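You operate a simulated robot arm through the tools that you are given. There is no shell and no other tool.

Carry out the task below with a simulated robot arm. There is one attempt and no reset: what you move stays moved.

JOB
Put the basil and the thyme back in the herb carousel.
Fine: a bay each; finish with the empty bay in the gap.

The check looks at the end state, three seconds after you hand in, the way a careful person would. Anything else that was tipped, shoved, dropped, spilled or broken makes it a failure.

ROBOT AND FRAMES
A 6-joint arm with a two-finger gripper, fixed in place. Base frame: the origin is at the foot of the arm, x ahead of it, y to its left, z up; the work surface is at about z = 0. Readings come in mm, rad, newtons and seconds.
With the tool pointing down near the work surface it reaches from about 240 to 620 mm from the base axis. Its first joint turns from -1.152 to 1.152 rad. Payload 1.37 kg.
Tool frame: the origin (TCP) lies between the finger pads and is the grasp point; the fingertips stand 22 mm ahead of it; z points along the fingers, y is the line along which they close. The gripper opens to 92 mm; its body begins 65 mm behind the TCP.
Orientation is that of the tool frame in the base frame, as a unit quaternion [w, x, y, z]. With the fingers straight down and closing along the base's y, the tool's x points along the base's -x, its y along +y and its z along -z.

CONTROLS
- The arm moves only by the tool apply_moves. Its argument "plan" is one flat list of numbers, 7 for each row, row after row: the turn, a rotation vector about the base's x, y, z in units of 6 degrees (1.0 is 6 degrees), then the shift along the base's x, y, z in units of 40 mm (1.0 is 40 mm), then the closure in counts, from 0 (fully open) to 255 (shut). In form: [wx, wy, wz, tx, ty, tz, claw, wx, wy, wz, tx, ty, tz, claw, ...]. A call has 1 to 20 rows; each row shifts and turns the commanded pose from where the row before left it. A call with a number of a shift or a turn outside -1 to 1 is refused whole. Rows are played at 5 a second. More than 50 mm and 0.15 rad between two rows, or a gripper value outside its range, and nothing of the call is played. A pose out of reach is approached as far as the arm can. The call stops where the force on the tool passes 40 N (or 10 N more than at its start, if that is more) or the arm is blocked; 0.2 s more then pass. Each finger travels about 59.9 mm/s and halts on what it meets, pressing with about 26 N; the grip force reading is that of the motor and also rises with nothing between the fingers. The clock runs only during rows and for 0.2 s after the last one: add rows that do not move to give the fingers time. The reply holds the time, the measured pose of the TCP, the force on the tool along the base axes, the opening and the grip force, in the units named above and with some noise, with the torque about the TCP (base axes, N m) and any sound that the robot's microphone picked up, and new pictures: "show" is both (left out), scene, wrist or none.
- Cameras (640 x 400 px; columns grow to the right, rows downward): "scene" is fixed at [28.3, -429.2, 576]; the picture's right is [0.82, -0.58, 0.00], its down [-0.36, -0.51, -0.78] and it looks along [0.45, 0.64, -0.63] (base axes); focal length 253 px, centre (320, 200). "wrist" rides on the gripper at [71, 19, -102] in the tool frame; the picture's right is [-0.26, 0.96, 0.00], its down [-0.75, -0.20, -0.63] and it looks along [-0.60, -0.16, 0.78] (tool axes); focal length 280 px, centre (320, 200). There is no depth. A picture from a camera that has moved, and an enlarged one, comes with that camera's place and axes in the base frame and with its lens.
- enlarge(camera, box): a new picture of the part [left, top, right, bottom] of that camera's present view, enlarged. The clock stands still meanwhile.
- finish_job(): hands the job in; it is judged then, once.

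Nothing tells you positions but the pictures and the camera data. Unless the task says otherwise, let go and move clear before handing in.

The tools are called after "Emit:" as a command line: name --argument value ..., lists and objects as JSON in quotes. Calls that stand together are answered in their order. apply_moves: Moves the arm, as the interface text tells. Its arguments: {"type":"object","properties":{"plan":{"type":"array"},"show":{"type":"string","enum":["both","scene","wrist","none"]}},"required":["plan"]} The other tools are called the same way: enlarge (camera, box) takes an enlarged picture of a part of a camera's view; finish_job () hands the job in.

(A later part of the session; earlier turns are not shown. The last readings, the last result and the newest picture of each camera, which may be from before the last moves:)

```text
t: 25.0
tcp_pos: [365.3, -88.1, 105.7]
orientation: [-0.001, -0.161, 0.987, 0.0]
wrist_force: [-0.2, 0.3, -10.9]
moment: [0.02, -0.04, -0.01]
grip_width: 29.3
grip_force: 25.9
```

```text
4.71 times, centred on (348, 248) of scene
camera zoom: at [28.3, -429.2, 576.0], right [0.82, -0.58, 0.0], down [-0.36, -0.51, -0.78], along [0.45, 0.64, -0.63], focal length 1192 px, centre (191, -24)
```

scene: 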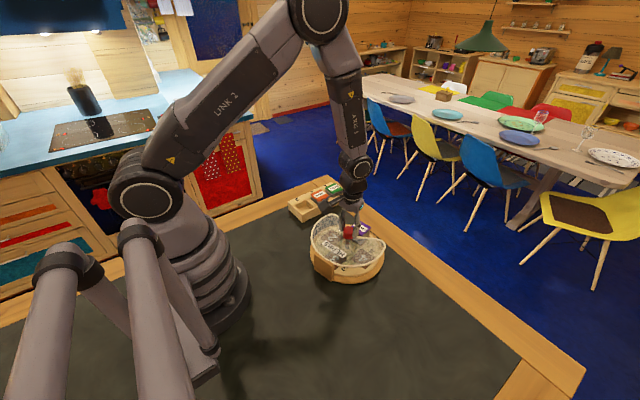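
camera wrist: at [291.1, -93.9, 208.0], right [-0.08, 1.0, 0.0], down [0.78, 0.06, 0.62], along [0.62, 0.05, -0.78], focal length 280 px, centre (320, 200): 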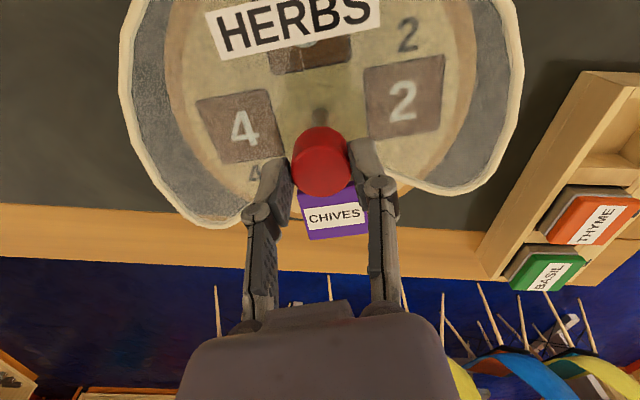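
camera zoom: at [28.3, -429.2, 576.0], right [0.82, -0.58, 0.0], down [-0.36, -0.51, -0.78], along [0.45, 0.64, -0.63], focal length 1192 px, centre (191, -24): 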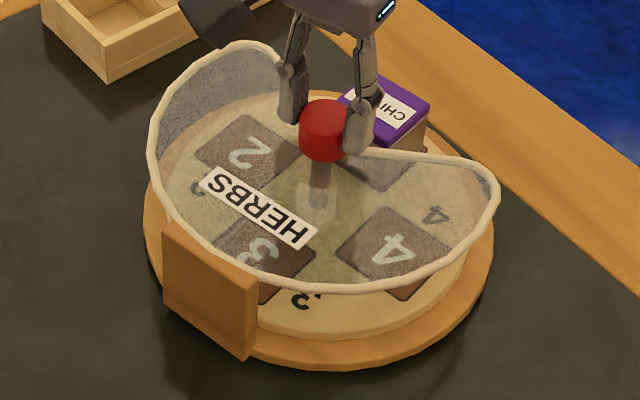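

The arm drifted upward while turning: Fz went from +22 N to -11 N, so it was carrying the carousel's weight and the base turned with it. I'll lower again and take several readings to see how the force drifts.

Emit:
apply_moves --plan '[0, 0, 0, 0, 0, 0, 255, 0, 0, 0, 0, 0, 0, 255]' --show "none"

Emit:
apply_moves --plan '[0, 0, 0, 0, 0, -0.025, 255, 0, 0, 0, 0, 0, 0, 255]' --show "none"

Emit:
apply_moves --plan '[0, 0, 0, 0, 0, -0.025, 255, 0, 0, 0, 0, 0, 0, 255]' --show "none"

Emit:
apply_moves --plan '[0, 0, 0, 0, 0, 0, 255, 0, 0, 0, 0, 0, 0, 255, 0, 0, 0, 0, 0, 0, 255]' --show "none"

```text
t: 25.6
tcp_pos: [365.2, -87.3, 105.4]
orientation: [-0.001, -0.16, 0.987, 0.0]
wrist_force: [-0.9, 0.7, -10.7]
moment: [-0.01, -0.07, -0.01]
grip_width: 29.3
grip_force: 26.0
```

```text
t: 26.2
tcp_pos: [365.4, -87.6, 102.6]
orientation: [0.0, -0.161, 0.987, 0.0]
wrist_force: [0.4, 0.7, -2.6]
moment: [-0.21, 0.71, 0.04]
grip_width: 29.2
grip_force: 26.2
```

```text
t: 26.8
tcp_pos: [365.8, -88.1, 103.7]
orientation: [0.001, -0.161, 0.987, 0.0]
wrist_force: [-3.1, 6.0, 21.8]
moment: [0.15, 0.15, 0.03]
grip_width: 29.3
grip_force: 26.2
```

```text
t: 27.6
tcp_pos: [365.3, -87.7, 101.7]
orientation: [0.001, -0.161, 0.987, 0.0]
wrist_force: [-0.8, 7.7, 21.9]
moment: [0.22, 0.0, 0.04]
grip_width: 29.5
grip_force: 26.0
```

Static holds are stable: lowering about 2 mm goes from fully lifted (-11 N) to firmly pressing (+22 N). The upward creep appears tied to turning in the + direction, so I'll try turning in the − direction while pressed.

Emit:
apply_moves --plan '[0, 0, -0.333, 0, 0, 0, 255, 0, 0, -0.333, 0, 0, 0, 255, 0, 0, -0.333, 0, 0, 0, 255, 0, 0, -0.333, 0, 0, 0, 255, 0, 0, -0.333, 0, 0, 0, 255, 0, 0, -0.333, 0, 0, 0, 255]' --show "scene"

Emit:
enlarge --camera "scene" --box '[300, 205, 395, 290]'

```text
t: 29.0
tcp_pos: [365.7, -87.7, 101.8]
orientation: [0.0, -0.057, 0.998, 0.0]
wrist_force: [-1.4, 12.9, 11.6]
moment: [0.22, 0.15, 0.02]
grip_width: 29.4
grip_force: 25.7
```

scene: 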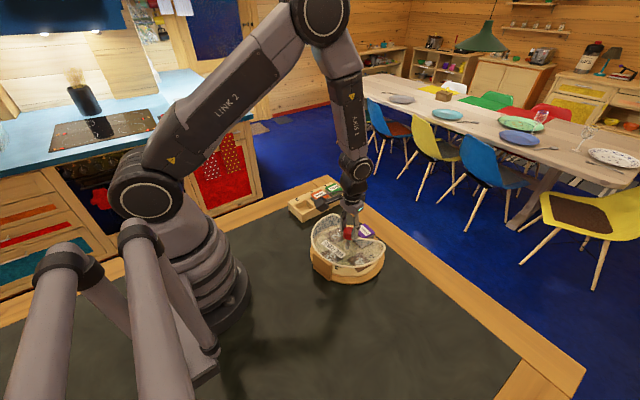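

```text
4.71 times, centred on (348, 248) of scene
camera zoom: at [28.2, -429.2, 576.0], right [0.82, -0.58, 0.0], down [-0.36, -0.51, -0.78], along [0.45, 0.64, -0.63], focal length 1192 px, centre (191, -24)
```

zoom: 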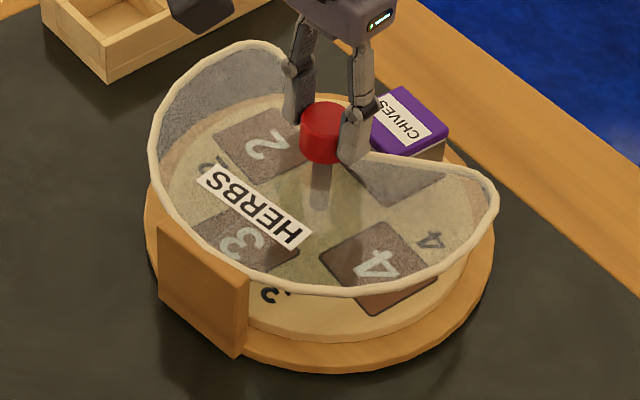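

The tray moved about -12° while the cover stayed nearly put (within 2–3°). I'll continue in the − direction with a slight continuous lowering to keep some press.

Emit:
apply_moves --plan '[0, 0, 0, 0, 0.02, -0.012, 255, 0, 0, -0.333, 0, 0, -0.003, 255, 0, 0, -0.333, 0, 0, -0.003, 255, 0, 0, -0.333, 0, 0, -0.003, 255, 0, 0, -0.333, 0, 0, -0.003, 255, 0, 0, -0.333, 0, 0, -0.003, 255, 0, 0, -0.333, 0, 0, -0.003, 255, 0, 0, -0.333, 0, 0, -0.003, 255, 0, 0, -0.333, 0, 0, -0.003, 255]' --show "scene"

Emit:
enlarge --camera "scene" --box '[300, 205, 395, 290]'

```text
t: 31.0
tcp_pos: [365.0, -86.8, 100.1]
orientation: [0.001, 0.083, 0.997, 0.0]
wrist_force: [2.5, 1.4, 8.4]
moment: [0.05, 0.48, 0.0]
grip_width: 29.2
grip_force: 25.7
```

scene: 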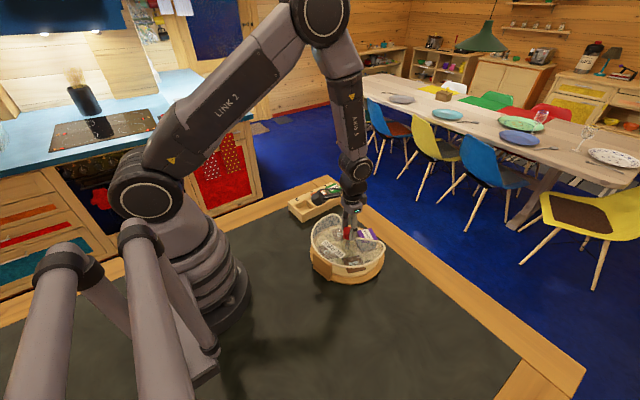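

```text
4.71 times, centred on (348, 248) of scene
camera zoom: at [28.2, -429.2, 576.0], right [0.82, -0.58, 0.0], down [-0.36, -0.51, -0.78], along [0.45, 0.64, -0.63], focal length 1192 px, centre (191, -24)
```

zoom: 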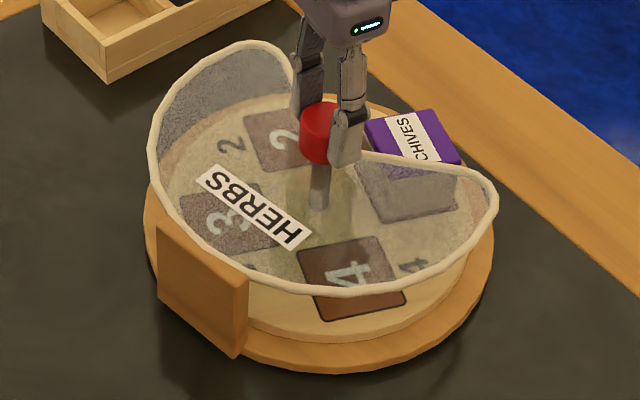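

The cover did not move this time, the tray is now about 22° past, and the chives box is sliding cleanly under the cover edge. I'll re-grip a few mm higher, press, and continue turning −.

Emit:
apply_moves --plan '[0, 0, 0, 0, 0, 0, 150, 0, 0, 0, 0, 0, 0.14, 150, 0, 0, 0, 0, 0, 0, 150, 0, 0, 0, 0, 0, 0, 255, 0, 0, 0, 0, 0, 0, 255, 0, 0, 0, 0, 0, -0.06, 255, 0, 0, 0, 0, 0, 0, 255, 0, 0, -0.333, 0, 0, -0.005, 255, 0, 0, -0.333, 0, 0, -0.005, 255, 0, 0, -0.333, 0, 0, -0.005, 255, 0, 0, -0.333, 0, 0, -0.005, 255, 0, 0, -0.333, 0, 0, -0.005, 255, 0, 0, -0.333, 0, 0, -0.005, 255, 0, 0, -0.333, 0, 0, -0.005, 255, 0, 0, -0.333, 0, 0, -0.005, 255, 0, 0, -0.333, 0, 0, -0.005, 255, 0, 0, -0.333, 0, 0, -0.005, 255]' --show "scene"

Emit:
enlarge --camera "scene" --box '[300, 205, 395, 290]'

```text
t: 34.6
tcp_pos: [366.6, -86.6, 102.2]
orientation: [0.0, 0.254, 0.967, 0.0]
wrist_force: [4.4, 17.5, 21.7]
moment: [0.46, -0.16, 0.05]
grip_width: 28.9
grip_force: 25.5
```

scene: 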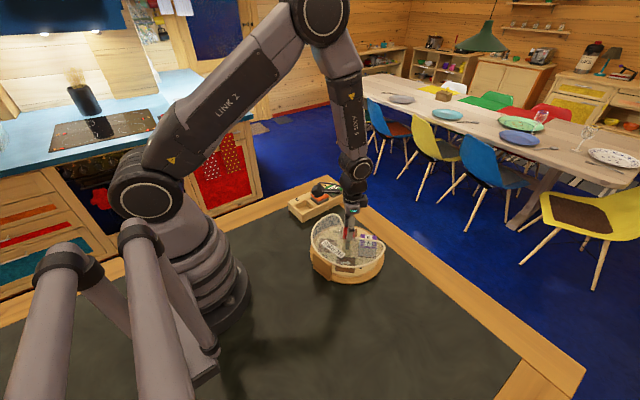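

```text
4.71 times, centred on (348, 248) of scene
camera zoom: at [28.2, -429.2, 576.1], right [0.82, -0.58, 0.0], down [-0.36, -0.51, -0.78], along [0.45, 0.64, -0.63], focal length 1192 px, centre (191, -24)
```

zoom: 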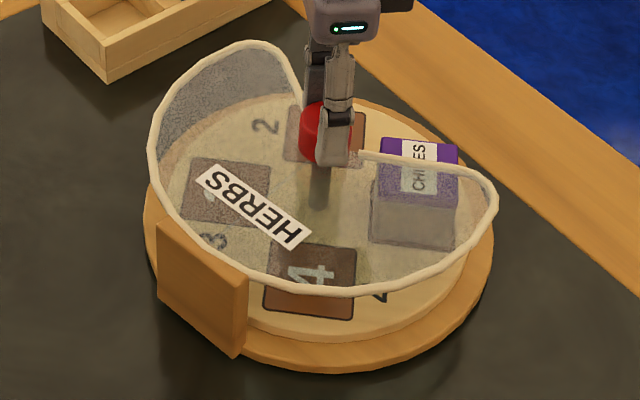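

The cover is still steady and bay 2 is coming around. I'll relieve the side load and keep turning.

Emit:
apply_moves --plan '[0, 0, 0, 0.01, 0.025, 0, 255, 0, 0, -0.333, 0, 0, -0.003, 255, 0, 0, -0.333, 0, 0, -0.003, 255, 0, 0, -0.333, 0, 0, -0.003, 255, 0, 0, -0.333, 0, 0, -0.003, 255, 0, 0, -0.333, 0, 0, -0.003, 255, 0, 0, -0.333, 0, 0, -0.003, 255, 0, 0, -0.333, 0, 0, -0.003, 255, 0, 0, -0.333, 0, 0, -0.003, 255, 0, 0, -0.333, 0, 0, -0.003, 255, 0, 0, -0.333, 0, 0, -0.003, 255, 0, 0, -0.333, 0, 0, -0.003, 255, 0, 0, -0.333, 0, 0, -0.003, 255]' --show "scene"

Emit:
enlarge --camera "scene" --box '[300, 205, 395, 290]'

```text
t: 37.4
tcp_pos: [366.4, -86.7, 101.0]
orientation: [0.0, 0.451, 0.893, 0.0]
wrist_force: [-3.8, 11.8, 11.8]
moment: [0.5, 0.22, 0.01]
grip_width: 28.6
grip_force: 25.6
```

scene: 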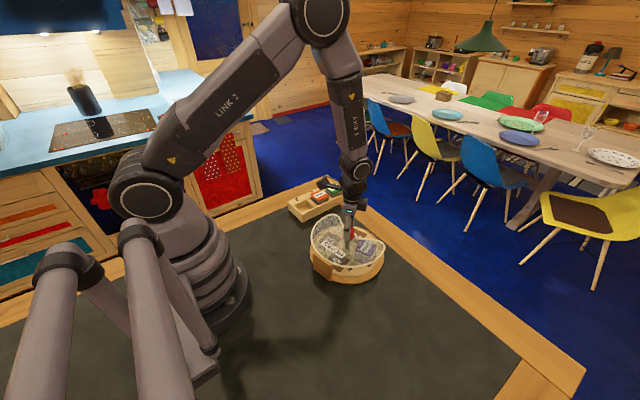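

```text
4.71 times, centred on (348, 248) of scene
camera zoom: at [28.2, -429.2, 576.0], right [0.82, -0.58, 0.0], down [-0.36, -0.51, -0.78], along [0.45, 0.64, -0.63], focal length 1192 px, centre (191, -24)
```

zoom: 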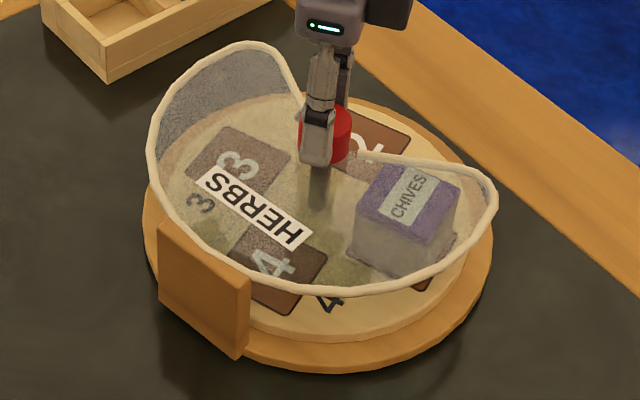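

Bay 2 is nearly in the gap. I'll turn about 24° more while pressed.

Emit:
apply_moves --plan '[0, 0, 0, 0, 0.02, -0.01, 255, 0, 0, -0.333, 0, 0, -0.003, 255, 0, 0, -0.333, 0, 0, -0.003, 255, 0, 0, -0.333, 0, 0, -0.003, 255, 0, 0, -0.333, 0, 0, -0.003, 255, 0, 0, -0.333, 0, 0, -0.003, 255, 0, 0, -0.333, 0, 0, -0.003, 255, 0, 0, -0.333, 0, 0, -0.003, 255, 0, 0, -0.333, 0, 0, -0.003, 255, 0, 0, -0.333, 0, 0, -0.003, 255, 0, 0, -0.333, 0, 0, -0.003, 255, 0, 0, -0.333, 0, 0, -0.003, 255]' --show "both"

Emit:
enlarge --camera "scene" --box '[300, 205, 395, 290]'

```text
t: 40.0
tcp_pos: [367.1, -85.6, 99.2]
orientation: [0.001, 0.612, 0.791, 0.0]
wrist_force: [5.0, -10.2, 11.1]
moment: [-0.58, -0.29, 0.04]
grip_width: 28.7
grip_force: 25.6
camera wrist: at [367.3, -11.7, 201.9], right [1.0, -0.01, 0.0], down [-0.01, -0.78, 0.63], along [-0.01, -0.63, -0.78], focal length 280 px, centre (320, 200)
```

scene: 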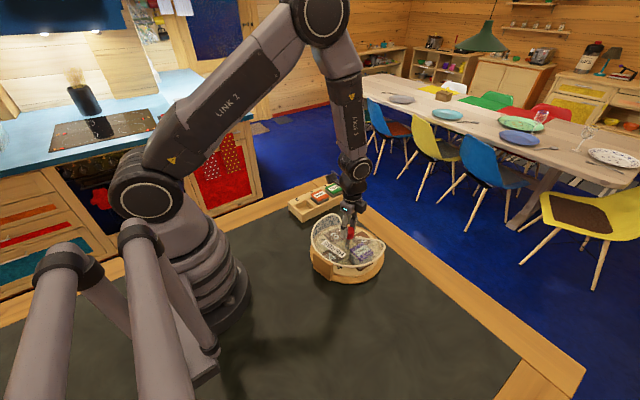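
wrist: 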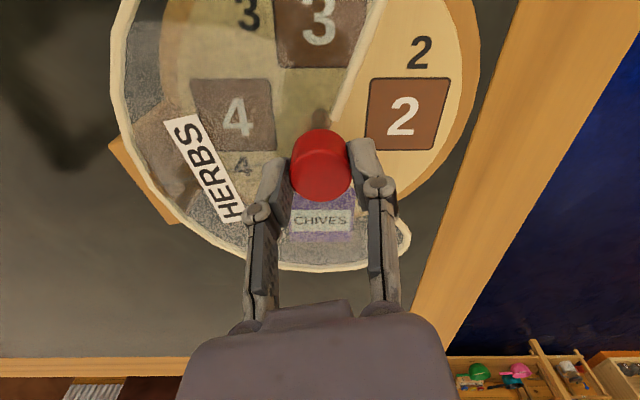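

```text
4.71 times, centred on (348, 248) of scene
camera zoom: at [28.2, -429.2, 576.1], right [0.82, -0.58, 0.0], down [-0.36, -0.51, -0.78], along [0.45, 0.64, -0.63], focal length 1192 px, centre (191, -24)
```

zoom: 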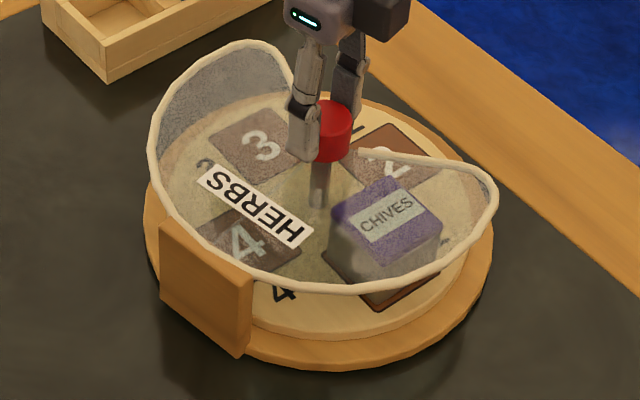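

Bay 2 is now in the gap. The base is still about 12° off its original angle, so I'll ease upward in small steps until most of the carousel's weight is carried, then turn it back.

Emit:
apply_moves --plan '[0, 0, 0, 0, -0.015, 0.025, 255, 0, 0, 0, 0, 0, 0, 255]' --show "none"

Emit:
apply_moves --plan '[0, 0, 0, 0, 0, 0.015, 255, 0, 0, 0, 0, 0, 0, 255]' --show "none"

```text
t: 40.6
tcp_pos: [364.8, -85.6, 100.1]
orientation: [-0.003, 0.612, 0.791, -0.002]
wrist_force: [-1.0, 3.2, -1.0]
moment: [-0.2, -0.3, 0.0]
grip_width: 28.9
grip_force: 26.0
```

```text
t: 41.2
tcp_pos: [366.3, -86.0, 100.6]
orientation: [0.0, 0.612, 0.791, 0.0]
wrist_force: [0.5, 0.0, -0.9]
moment: [0.08, -0.13, -0.04]
grip_width: 28.8
grip_force: 25.7
```

Emit:
apply_moves --plan '[0, 0, 0, 0, 0, 0.015, 255, 0, 0, 0, 0, 0, 0, 255]' --show "none"

Emit:
apply_moves --plan '[0, 0, 0, 0, 0, 0.01, 255, 0, 0, 0, 0, 0, 0, 255]' --show "none"

```text
t: 41.8
tcp_pos: [366.4, -84.5, 101.2]
orientation: [0.0, 0.612, 0.791, 0.0]
wrist_force: [-0.4, -0.1, -0.6]
moment: [0.03, -0.17, 0.0]
grip_width: 28.5
grip_force: 26.5
```

```text
t: 42.4
tcp_pos: [366.6, -86.1, 102.2]
orientation: [0.001, 0.613, 0.79, 0.0]
wrist_force: [0.7, 0.4, -9.9]
moment: [0.08, -0.13, 0.03]
grip_width: 28.7
grip_force: 26.1
```

Now I'm lifting about 10 N, with base and tray coupled. I'll turn back 12°.

Emit:
apply_moves --plan '[0, 0, -0.333, 0, 0, 0, 255, 0, 0, -0.333, 0, 0, 0, 255, 0, 0, -0.333, 0, 0, 0, 255, 0, 0, -0.333, 0, 0, 0, 255, 0, 0, -0.333, 0, 0, 0, 255, 0, 0, -0.333, 0, 0, 0, 255, 0, 0, 0, 0, 0, 0, 255]' --show "scene"

Emit:
enlarge --camera "scene" --box '[300, 205, 395, 290]'

```text
t: 44.0
tcp_pos: [365.5, -86.3, 100.9]
orientation: [0.0, 0.692, 0.721, -0.001]
wrist_force: [0.3, 0.1, -11.2]
moment: [0.01, -0.1, 0.01]
grip_width: 28.9
grip_force: 25.4
```

scene: 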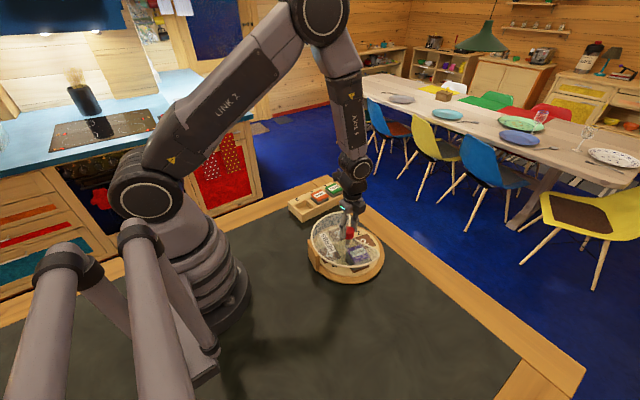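

```text
4.71 times, centred on (348, 248) of scene
camera zoom: at [28.3, -429.2, 576.0], right [0.82, -0.58, 0.0], down [-0.36, -0.51, -0.78], along [0.45, 0.64, -0.63], focal length 1192 px, centre (191, -24)
```

zoom: 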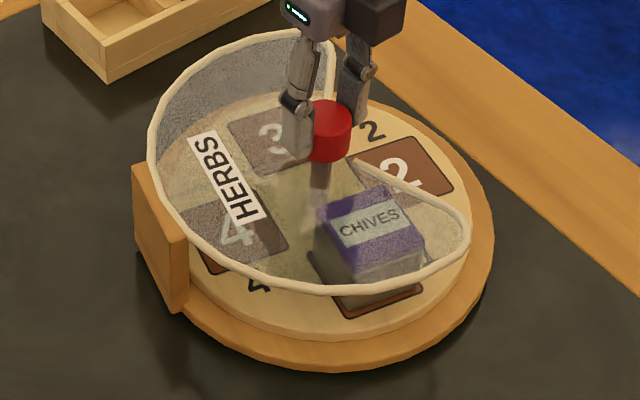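

The base overshot slightly to about -8°, and bay 2 now sits centred in the gap. I'll turn +8° while still lifted, then set it down.

Emit:
apply_moves --plan '[0, 0, 0.333, 0, 0, 0, 255, 0, 0, 0.333, 0, 0, 0, 255, 0, 0, 0.333, 0, 0, 0, 255, 0, 0, 0.333, 0, 0, 0, 255, 0, 0, 0, 0, 0, 0, 255]' --show "scene"

Emit:
enlarge --camera "scene" --box '[300, 205, 395, 290]'

```text
t: 45.2
tcp_pos: [366.1, -86.1, 100.7]
orientation: [0.0, 0.639, 0.769, 0.0]
wrist_force: [-0.5, 0.9, -11.4]
moment: [0.05, -0.12, 0.0]
grip_width: 28.6
grip_force: 26.2
```

scene: 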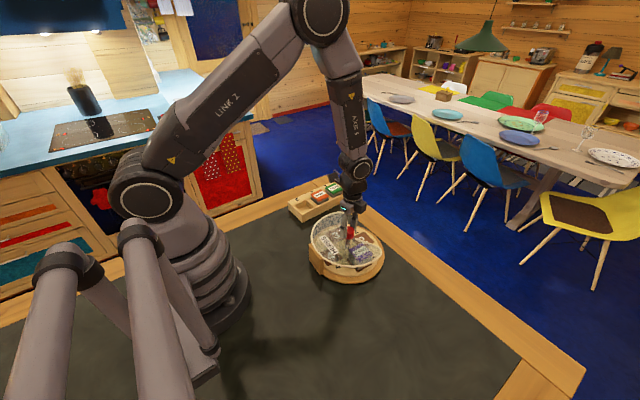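

```text
4.71 times, centred on (348, 248) of scene
camera zoom: at [28.3, -429.2, 576.0], right [0.82, -0.58, 0.0], down [-0.36, -0.51, -0.78], along [0.45, 0.64, -0.63], focal length 1192 px, centre (191, -24)
```

zoom: 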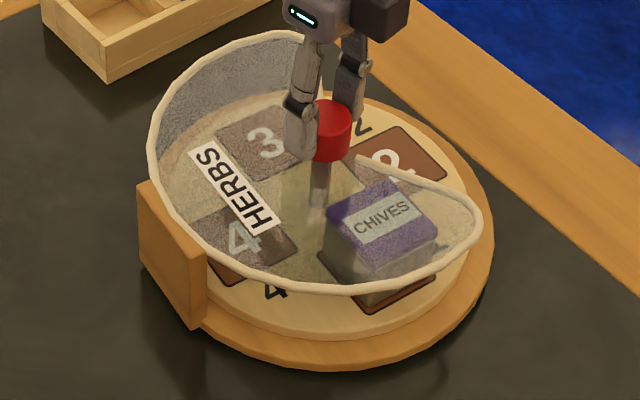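

The base is within about 2° of where it started. I'll set it down gently, let go, and rise to look at the result from above.

Emit:
apply_moves --plan '[0, 0, 0.2, 0, 0, 0, 255, 0, 0, 0, 0, 0, -0.03, 255, 0, 0, 0, 0, 0, -0.03, 255, 0, 0, 0, 0, 0, 0, 255, 0, 0, 0, 0, 0, 0, 130, 0, 0, 0, 0, 0, 0, 116, 0, 0, 0, 0, 0, 0, 116, 0, 0, 0, 0, 0, 0.5, 116, 0, 0, 0, 0, 0.5, 0.9, 116, 0, 0, 0, 0, 0.5, 0.9, 116, 0, 0, 0, 0, 0.5, 0.9, 116, 0, 0, 0, 0, 0, 0, 116]' --show "both"

Emit:
enlarge --camera "wrist" --box '[200, 20, 440, 220]'

Emit:
enlarge --camera "scene" --box '[300, 205, 395, 290]'

```text
t: 47.8
tcp_pos: [364.9, -25.6, 227.7]
orientation: [0.0, 0.631, 0.776, 0.0]
wrist_force: [0.6, -0.2, -0.3]
moment: [-0.01, 0.03, 0.02]
grip_width: 50.3
grip_force: 0.1
camera wrist: at [368.4, 47.9, 330.8], right [1.0, -0.06, 0.0], down [-0.05, -0.78, 0.63], along [-0.04, -0.62, -0.78], focal length 280 px, centre (320, 200)
```

scene: 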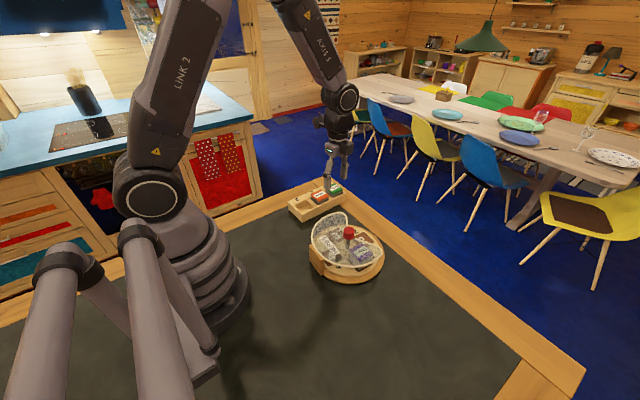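
wrist: 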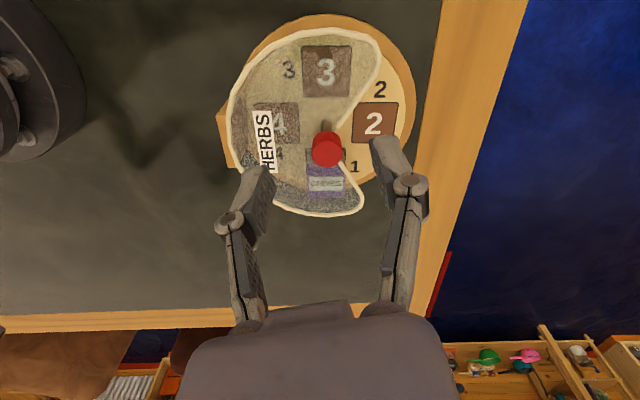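

```text
2.00 times, centred on (320, 120) of wrist
camera zoom: at [368.4, 47.9, 330.8], right [1.0, -0.06, 0.0], down [-0.05, -0.78, 0.63], along [-0.04, -0.62, -0.78], focal length 561 px, centre (320, 360)
```

zoom: 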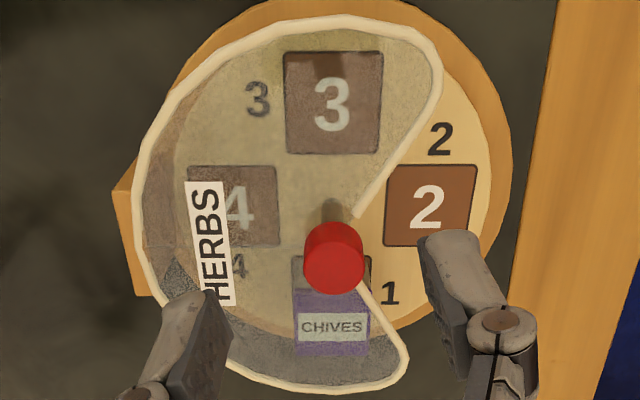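

```text
4.71 times, centred on (348, 248) of scene
camera zoom: at [28.3, -429.2, 576.0], right [0.82, -0.58, 0.0], down [-0.36, -0.51, -0.78], along [0.45, 0.64, -0.63], focal length 1192 px, centre (191, -24)
```

zoom: 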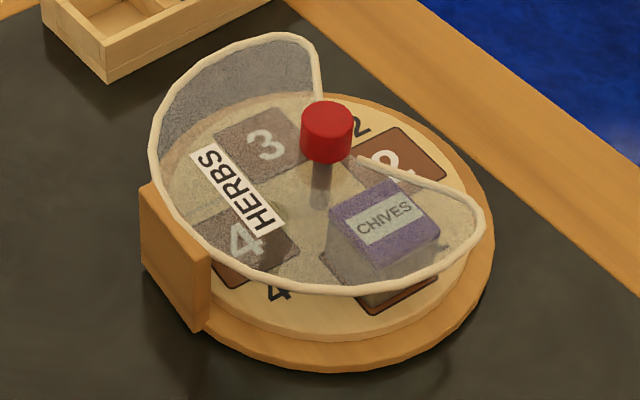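

Bay 2 is open in the gap at about (424, -88), with tray yaw about -3°, and the base is back at its starting angle. Next I'll swing the tool back to yaw ≈ 3° and move above the basil.

Emit:
apply_moves --plan '[0, 0, 0.97, 0.214, 0.2825, -0.12, 0, 0, 0, 0.97, 0.214, 0.2825, -0.12, 0, 0, 0, 0.97, 0.214, 0.2825, -0.12, 0, 0, 0, 0.97, 0.214, 0.2825, -0.12, 0, 0, 0, 0.97, 0.214, 0.2825, -0.12, 0, 0, 0, 0.97, 0.214, 0.2825, -0.12, 0, 0, 0, 0.97, 0.214, 0.2825, -0.12, 0, 0, 0, 0.97, 0.214, 0.2825, -0.12, 0, 0, 0, 0.97, 0.214, 0.2825, -0.12, 0, 0, 0, 0.97, 0.214, 0.2825, -0.12, 0, 0, 0, 0.97, 0.214, 0.2825, -0.12, 0, 0, 0, 0.97, 0.214, 0.2825, -0.12, 0, 0, 0, 0.97, 0.214, 0.2825, -0.12, 0, 0, 0, 0.97, 0.214, 0.2825, -0.12, 0, 0, 0, 0, 0, 0, 0, 0]' --show "both"

Emit:
enlarge --camera "wrist" --box '[220, 0, 420, 200]'

Emit:
enlarge --camera "scene" --box '[280, 165, 360, 225]'

```text
t: 51.0
tcp_pos: [487.3, 132.1, 159.3]
orientation: [0.0, -0.029, 1.0, 0.0]
wrist_force: [0.2, -0.8, -0.5]
moment: [0.02, -0.01, 0.0]
grip_width: 92.0
grip_force: 0.1
camera wrist: at [414.3, 147.3, 261.9], right [0.21, 0.98, 0.0], down [0.76, -0.16, 0.63], along [0.61, -0.13, -0.78], focal length 280 px, centre (320, 200)
```

scene: 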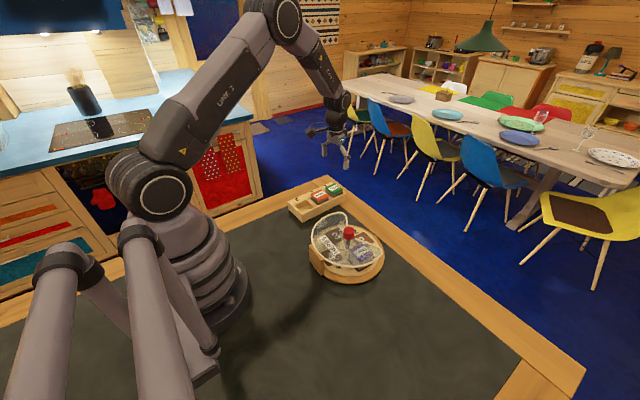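
wrist: 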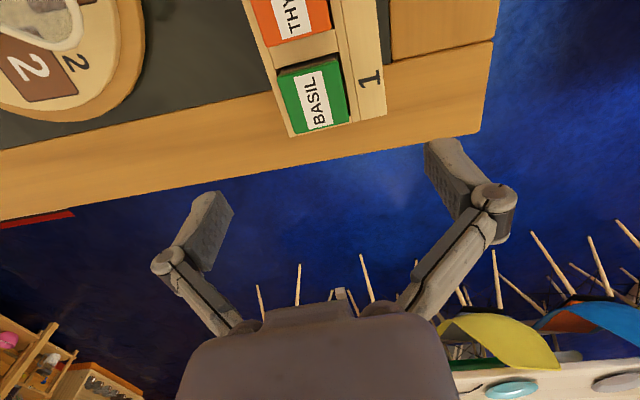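

```text
2.00 times, centred on (320, 100) of wrist
camera zoom: at [414.3, 147.3, 261.9], right [0.21, 0.98, 0.0], down [0.76, -0.16, 0.63], along [0.61, -0.13, -0.78], focal length 561 px, centre (320, 400)
```

zoom: 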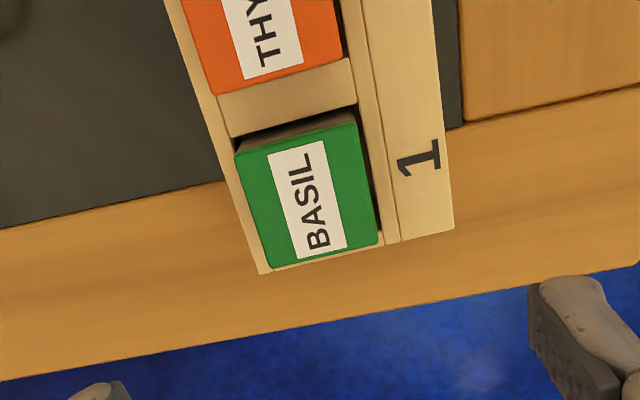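

```text
6.67 times, centred on (320, 195) of scene
camera zoom: at [28.3, -429.2, 576.0], right [0.82, -0.58, 0.0], down [-0.36, -0.51, -0.78], along [0.45, 0.64, -0.63], focal length 1689 px, centre (320, 233)
```

zoom: 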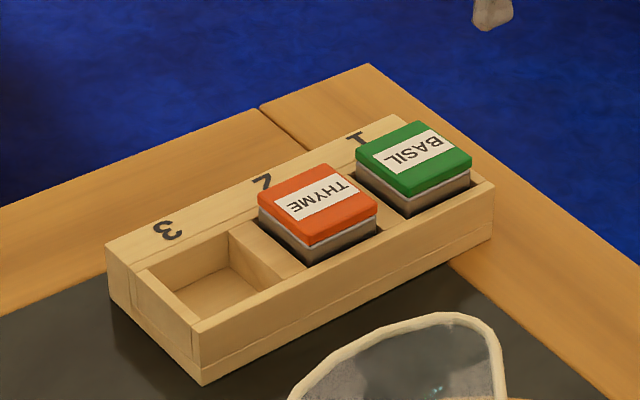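

Basil is almost directly below the gripper, about (-2, -3.5) mm off. I'll correct that and descend to just above the lid for a check.

Emit:
apply_moves --plan '[0, 0, -0.2, -0.05, -0.0875, -0.7, 0, 0, 0, 0, 0, 0, -0.7, 0, 0, 0, 0, 0, 0, -0.6, 0, 0, 0, 0, 0, 0, 0, 0, 0, 0, 0, 0, 0, 0, 0]' --show "both"

Emit:
enlarge --camera "wrist" --box '[150, 60, 510, 285]'

Emit:
enlarge --camera "scene" --box '[290, 160, 370, 220]'

```text
t: 52.2
tcp_pos: [484.7, 129.6, 79.1]
orientation: [-0.001, -0.016, 1.0, 0.001]
wrist_force: [0.9, -0.1, 0.0]
moment: [0.02, -0.02, 0.02]
grip_width: 92.1
grip_force: 0.0
camera wrist: at [412.7, 146.3, 181.8], right [0.23, 0.97, 0.0], down [0.76, -0.18, 0.63], along [0.61, -0.14, -0.78], focal length 280 px, centre (320, 200)
```

scene: 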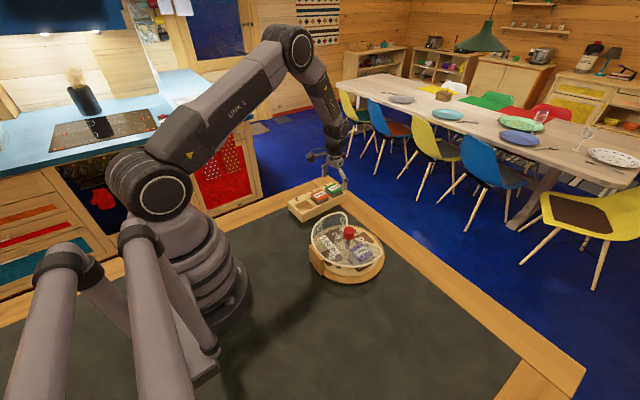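
wrist: 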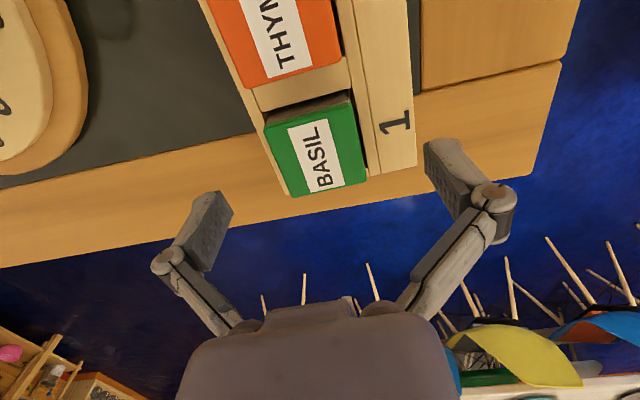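

```text
1.78 times, centred on (330, 172) of wrist
camera zoom: at [412.7, 146.3, 181.8], right [0.23, 0.97, 0.0], down [0.76, -0.18, 0.63], along [0.61, -0.14, -0.78], focal length 498 px, centre (302, 249)
```

zoom: 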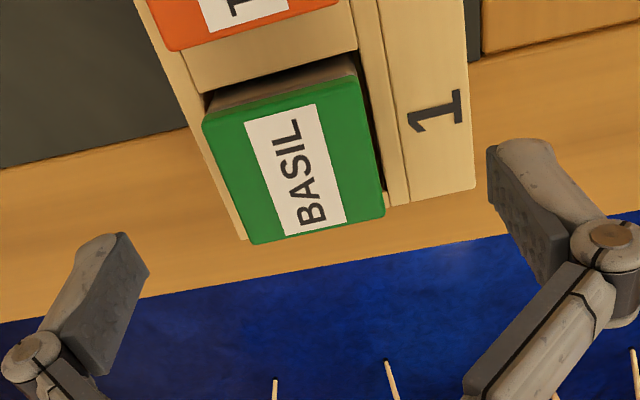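

```text
6.67 times, centred on (330, 190) of scene
camera zoom: at [28.3, -429.2, 576.0], right [0.82, -0.58, 0.0], down [-0.36, -0.51, -0.78], along [0.45, 0.64, -0.63], focal length 1689 px, centre (253, 267)
```

zoom: 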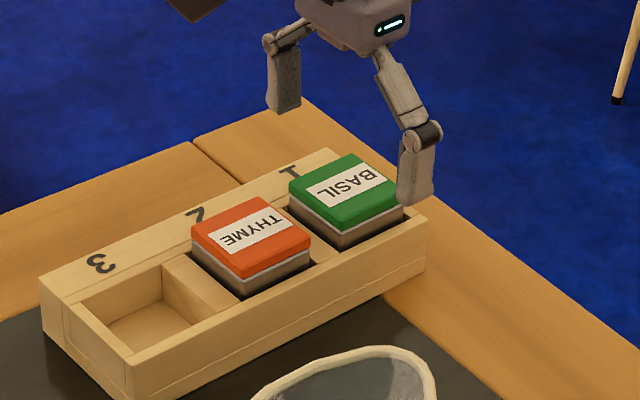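

The basil is centred. I'll descend so the fingertips sit just above the rack top, then grip.

Emit:
apply_moves --plan '[0, 0, 0, 0, -0.027, -0.28, 0, 0, 0, 0, 0, 0, -0.27, 0, 0, 0, 0, 0, 0, 0, 0, 0, 0, 0, 0, 0, 0, 255, 0, 0, 0, 0, 0, 0, 255, 0, 0, 0, 0, 0, 0, 255, 0, 0, 0, 0, 0, 0, 255]' --show "both"

Emit:
enlarge --camera "scene" --box '[290, 160, 370, 220]'

```text
t: 53.8
tcp_pos: [485.1, 127.5, 60.0]
orientation: [0.001, -0.018, 1.0, 0.0]
wrist_force: [-0.8, 0.5, 2.9]
moment: [-0.04, 0.0, -0.02]
grip_width: 44.3
grip_force: 26.2
camera wrist: at [412.5, 144.4, 161.5], right [0.23, 0.97, 0.0], down [0.76, -0.18, 0.63], along [0.61, -0.14, -0.78], focal length 280 px, centre (320, 200)
```

scene: 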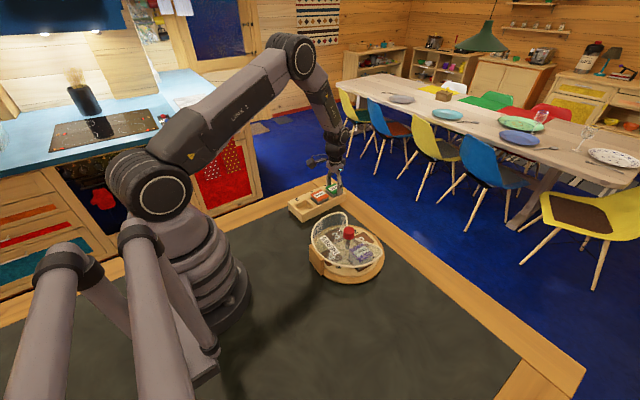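
wrist: 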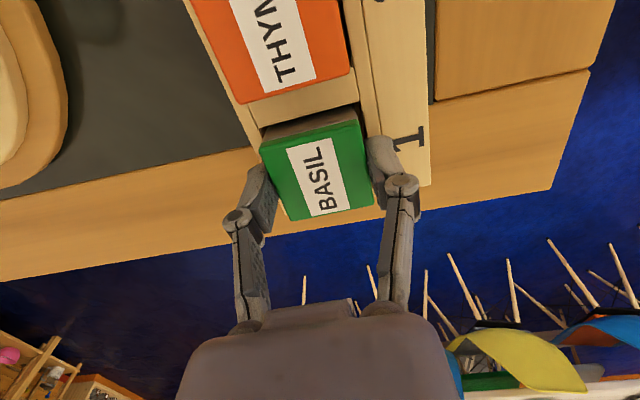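

```text
6.67 times, centred on (330, 190) of scene
camera zoom: at [28.3, -429.2, 576.0], right [0.82, -0.58, 0.0], down [-0.36, -0.51, -0.78], along [0.45, 0.64, -0.63], focal length 1689 px, centre (253, 267)
```

zoom: 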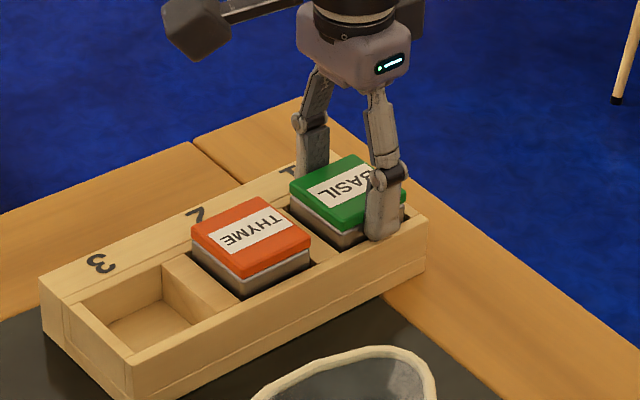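

Basil is gripped at 44.3 mm. I'll lift it straight up and check.

Emit:
apply_moves --plan '[0, 0, 0, 0, 0, 0.25, 255, 0, 0, 0, 0, 0, 0.5, 255, 0, 0, 0, 0, 0, 0.75, 255, 0, 0, 0, 0, 0, 0.75, 255, 0, 0, 0, 0, 0, 0.5, 255, 0, 0, 0, 0, 0, 0, 255]' --show "both"

Emit:
enlarge --camera "scene" --box '[290, 120, 390, 220]'

Emit:
enlarge --camera "wrist" --box '[220, 80, 440, 260]'

```text
t: 55.2
tcp_pos: [485.3, 128.5, 169.0]
orientation: [0.0, -0.016, 1.0, 0.0]
wrist_force: [0.0, 0.1, -0.5]
moment: [-0.01, 0.0, 0.01]
grip_width: 44.1
grip_force: 25.9
camera wrist: at [412.6, 145.7, 271.0], right [0.23, 0.97, 0.0], down [0.76, -0.18, 0.63], along [0.61, -0.14, -0.78], focal length 280 px, centre (320, 200)
```

scene: 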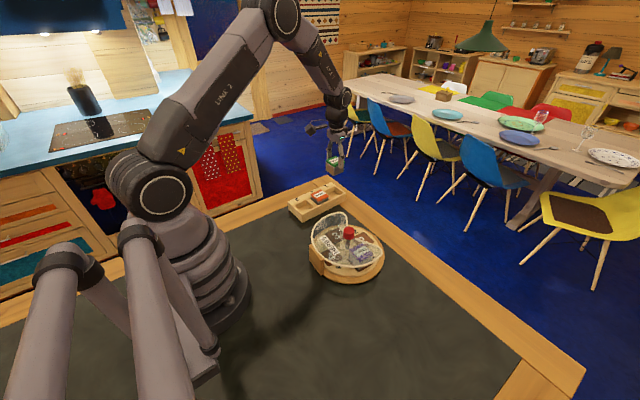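
wrist: 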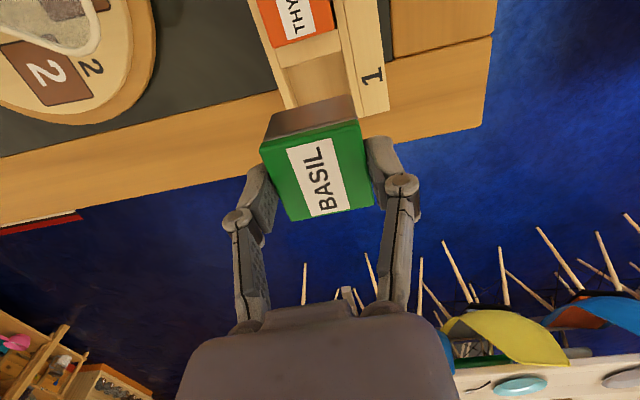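

```text
4.00 times, centred on (340, 170) of scene
camera zoom: at [28.3, -429.2, 576.0], right [0.82, -0.58, 0.0], down [-0.36, -0.51, -0.78], along [0.45, 0.64, -0.63], focal length 1013 px, centre (240, 320)
```

zoom: 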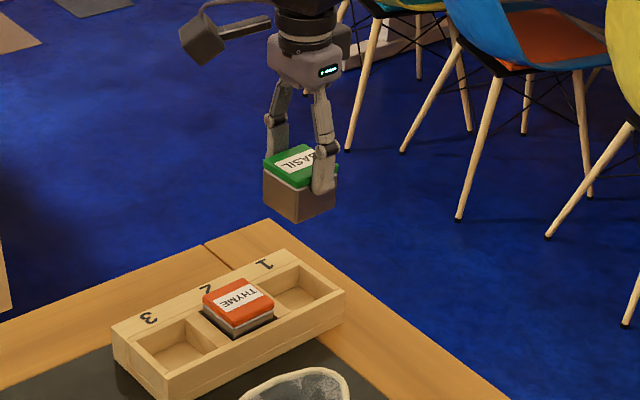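

```text
2.22 times, centred on (330, 170) of wrist
camera zoom: at [412.6, 145.7, 271.0], right [0.23, 0.97, 0.0], down [0.76, -0.18, 0.63], along [0.61, -0.14, -0.78], focal length 623 px, centre (298, 267)
```

zoom: 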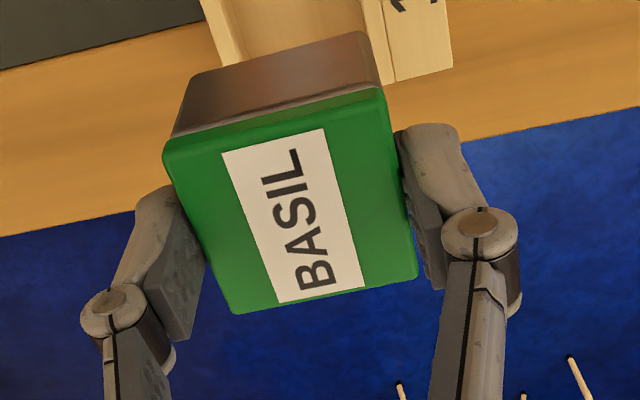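

Basil is held cleanly and the rack is undisturbed. I'll carry it high over to above the open bay at about (424, -88), turning to yaw ≈ -3°.

Emit:
apply_moves --plan '[0, 0, -0.1, -0.19, -0.676, 0, 255, 0, 0, -0.1, -0.19, -0.676, 0, 255, 0, 0, -0.1, -0.19, -0.676, 0, 255, 0, 0, -0.1, -0.19, -0.676, 0, 255, 0, 0, -0.1, -0.19, -0.676, 0, 255, 0, 0, -0.1, -0.19, -0.676, 0, 255, 0, 0, -0.1, -0.19, -0.676, 0, 255, 0, 0, -0.1, -0.19, -0.676, 0, 255, 0, 0, 0, 0, 0, 0, 255, 0, 0, 0, 0, 0, 0, 255]' --show "both"

Emit:
enlarge --camera "wrist" --box '[200, 0, 460, 230]'

Emit:
enlarge --camera "scene" --box '[310, 160, 410, 290]'

```text
t: 57.4
tcp_pos: [422.8, -86.6, 168.3]
orientation: [0.0, 0.026, 1.0, -0.001]
wrist_force: [0.1, 0.4, -0.3]
moment: [0.0, -0.01, 0.01]
grip_width: 44.3
grip_force: 25.8
camera wrist: at [351.7, -63.8, 271.1], right [0.31, 0.95, 0.0], down [0.74, -0.24, 0.63], along [0.59, -0.19, -0.78], focal length 280 px, centre (320, 200)
```

scene: 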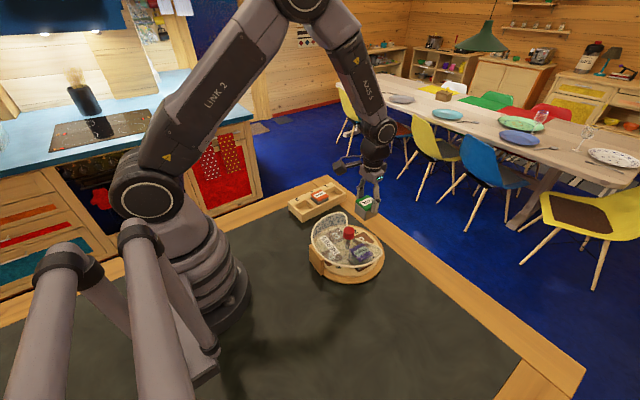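
wrist: 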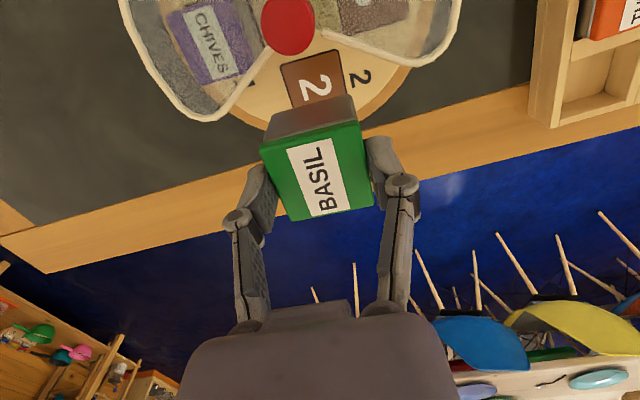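

```text
1.74 times, centred on (330, 115) of wrist
camera zoom: at [351.7, -63.8, 271.1], right [0.31, 0.95, 0.0], down [0.74, -0.24, 0.63], along [0.59, -0.19, -0.78], focal length 488 px, centre (303, 348)
```

zoom: 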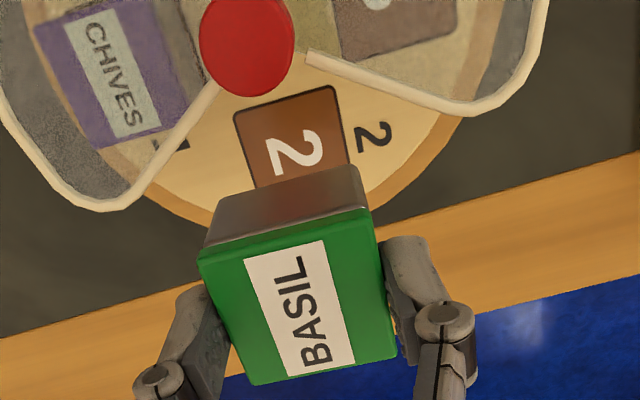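

```text
3.08 times, centred on (360, 225) of scene
camera zoom: at [28.3, -429.2, 576.0], right [0.82, -0.58, 0.0], down [-0.36, -0.51, -0.78], along [0.45, 0.64, -0.63], focal length 780 px, centre (197, 123)
```

zoom: 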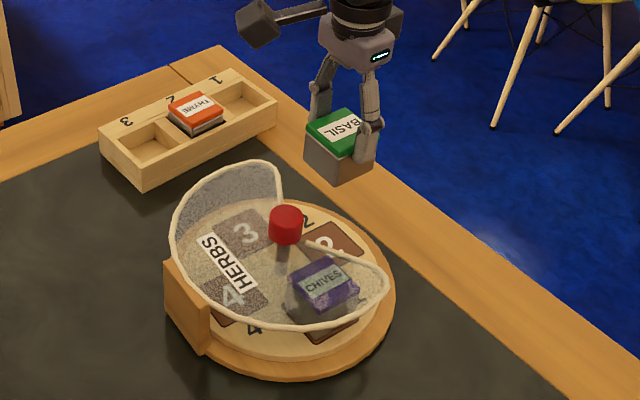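

The bay centre works out to about (421.5, -89.7) at yaw ≈ -5°. I'll apply that correction, descend partway, and look again.

Emit:
apply_moves --plan '[0, 0, -0.367, -0.005, -0.0825, 0, 255, 0, 0, 0, 0, 0, -0.5, 255, 0, 0, 0, 0, 0, -0.5, 255, 0, 0, 0, 0, 0, -0.5, 255, 0, 0, 0, 0, 0, 0, 255, 0, 0, 0, 0, 0, 0, 255]' --show "both"

Emit:
enlarge --camera "wrist" --box '[200, 20, 460, 240]'

Emit:
enlarge --camera "scene" --box '[315, 190, 405, 280]'

```text
t: 58.8
tcp_pos: [420.3, -92.7, 108.2]
orientation: [0.0, 0.044, 0.999, 0.0]
wrist_force: [-0.4, 0.6, -0.6]
moment: [-0.01, 0.02, 0.01]
grip_width: 44.6
grip_force: 25.7
camera wrist: at [351.8, -67.6, 210.8], right [0.35, 0.94, 0.0], down [0.73, -0.27, 0.63], along [0.59, -0.22, -0.78], focal length 280 px, centre (320, 200)
```

scene: 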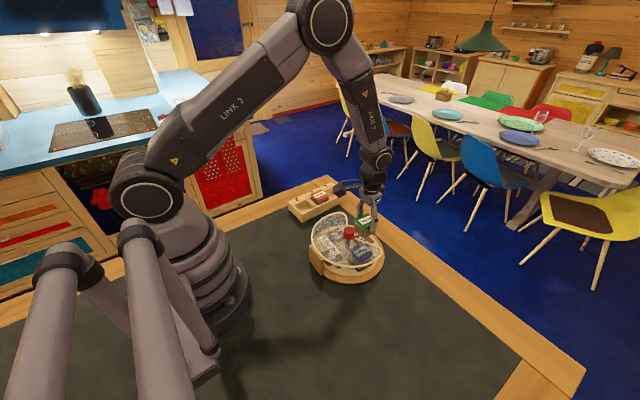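
wrist: 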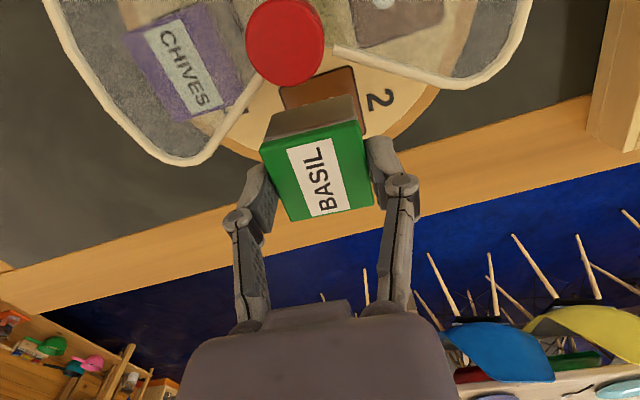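

```text
1.82 times, centred on (330, 130) of wrist
camera zoom: at [351.8, -67.6, 210.8], right [0.35, 0.94, 0.0], down [0.73, -0.27, 0.63], along [0.59, -0.22, -0.78], focal length 510 px, centre (302, 327)
```

zoom: 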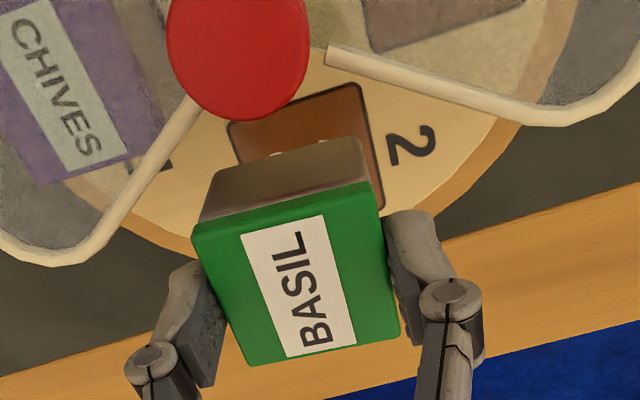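

```text
4.44 times, centred on (360, 235) of scene
camera zoom: at [28.3, -429.2, 576.0], right [0.82, -0.58, 0.0], down [-0.36, -0.51, -0.78], along [0.45, 0.64, -0.63], focal length 1126 px, centre (142, 44)
```

zoom: 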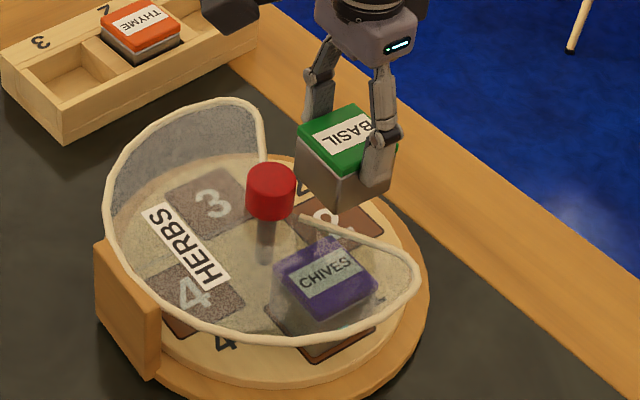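

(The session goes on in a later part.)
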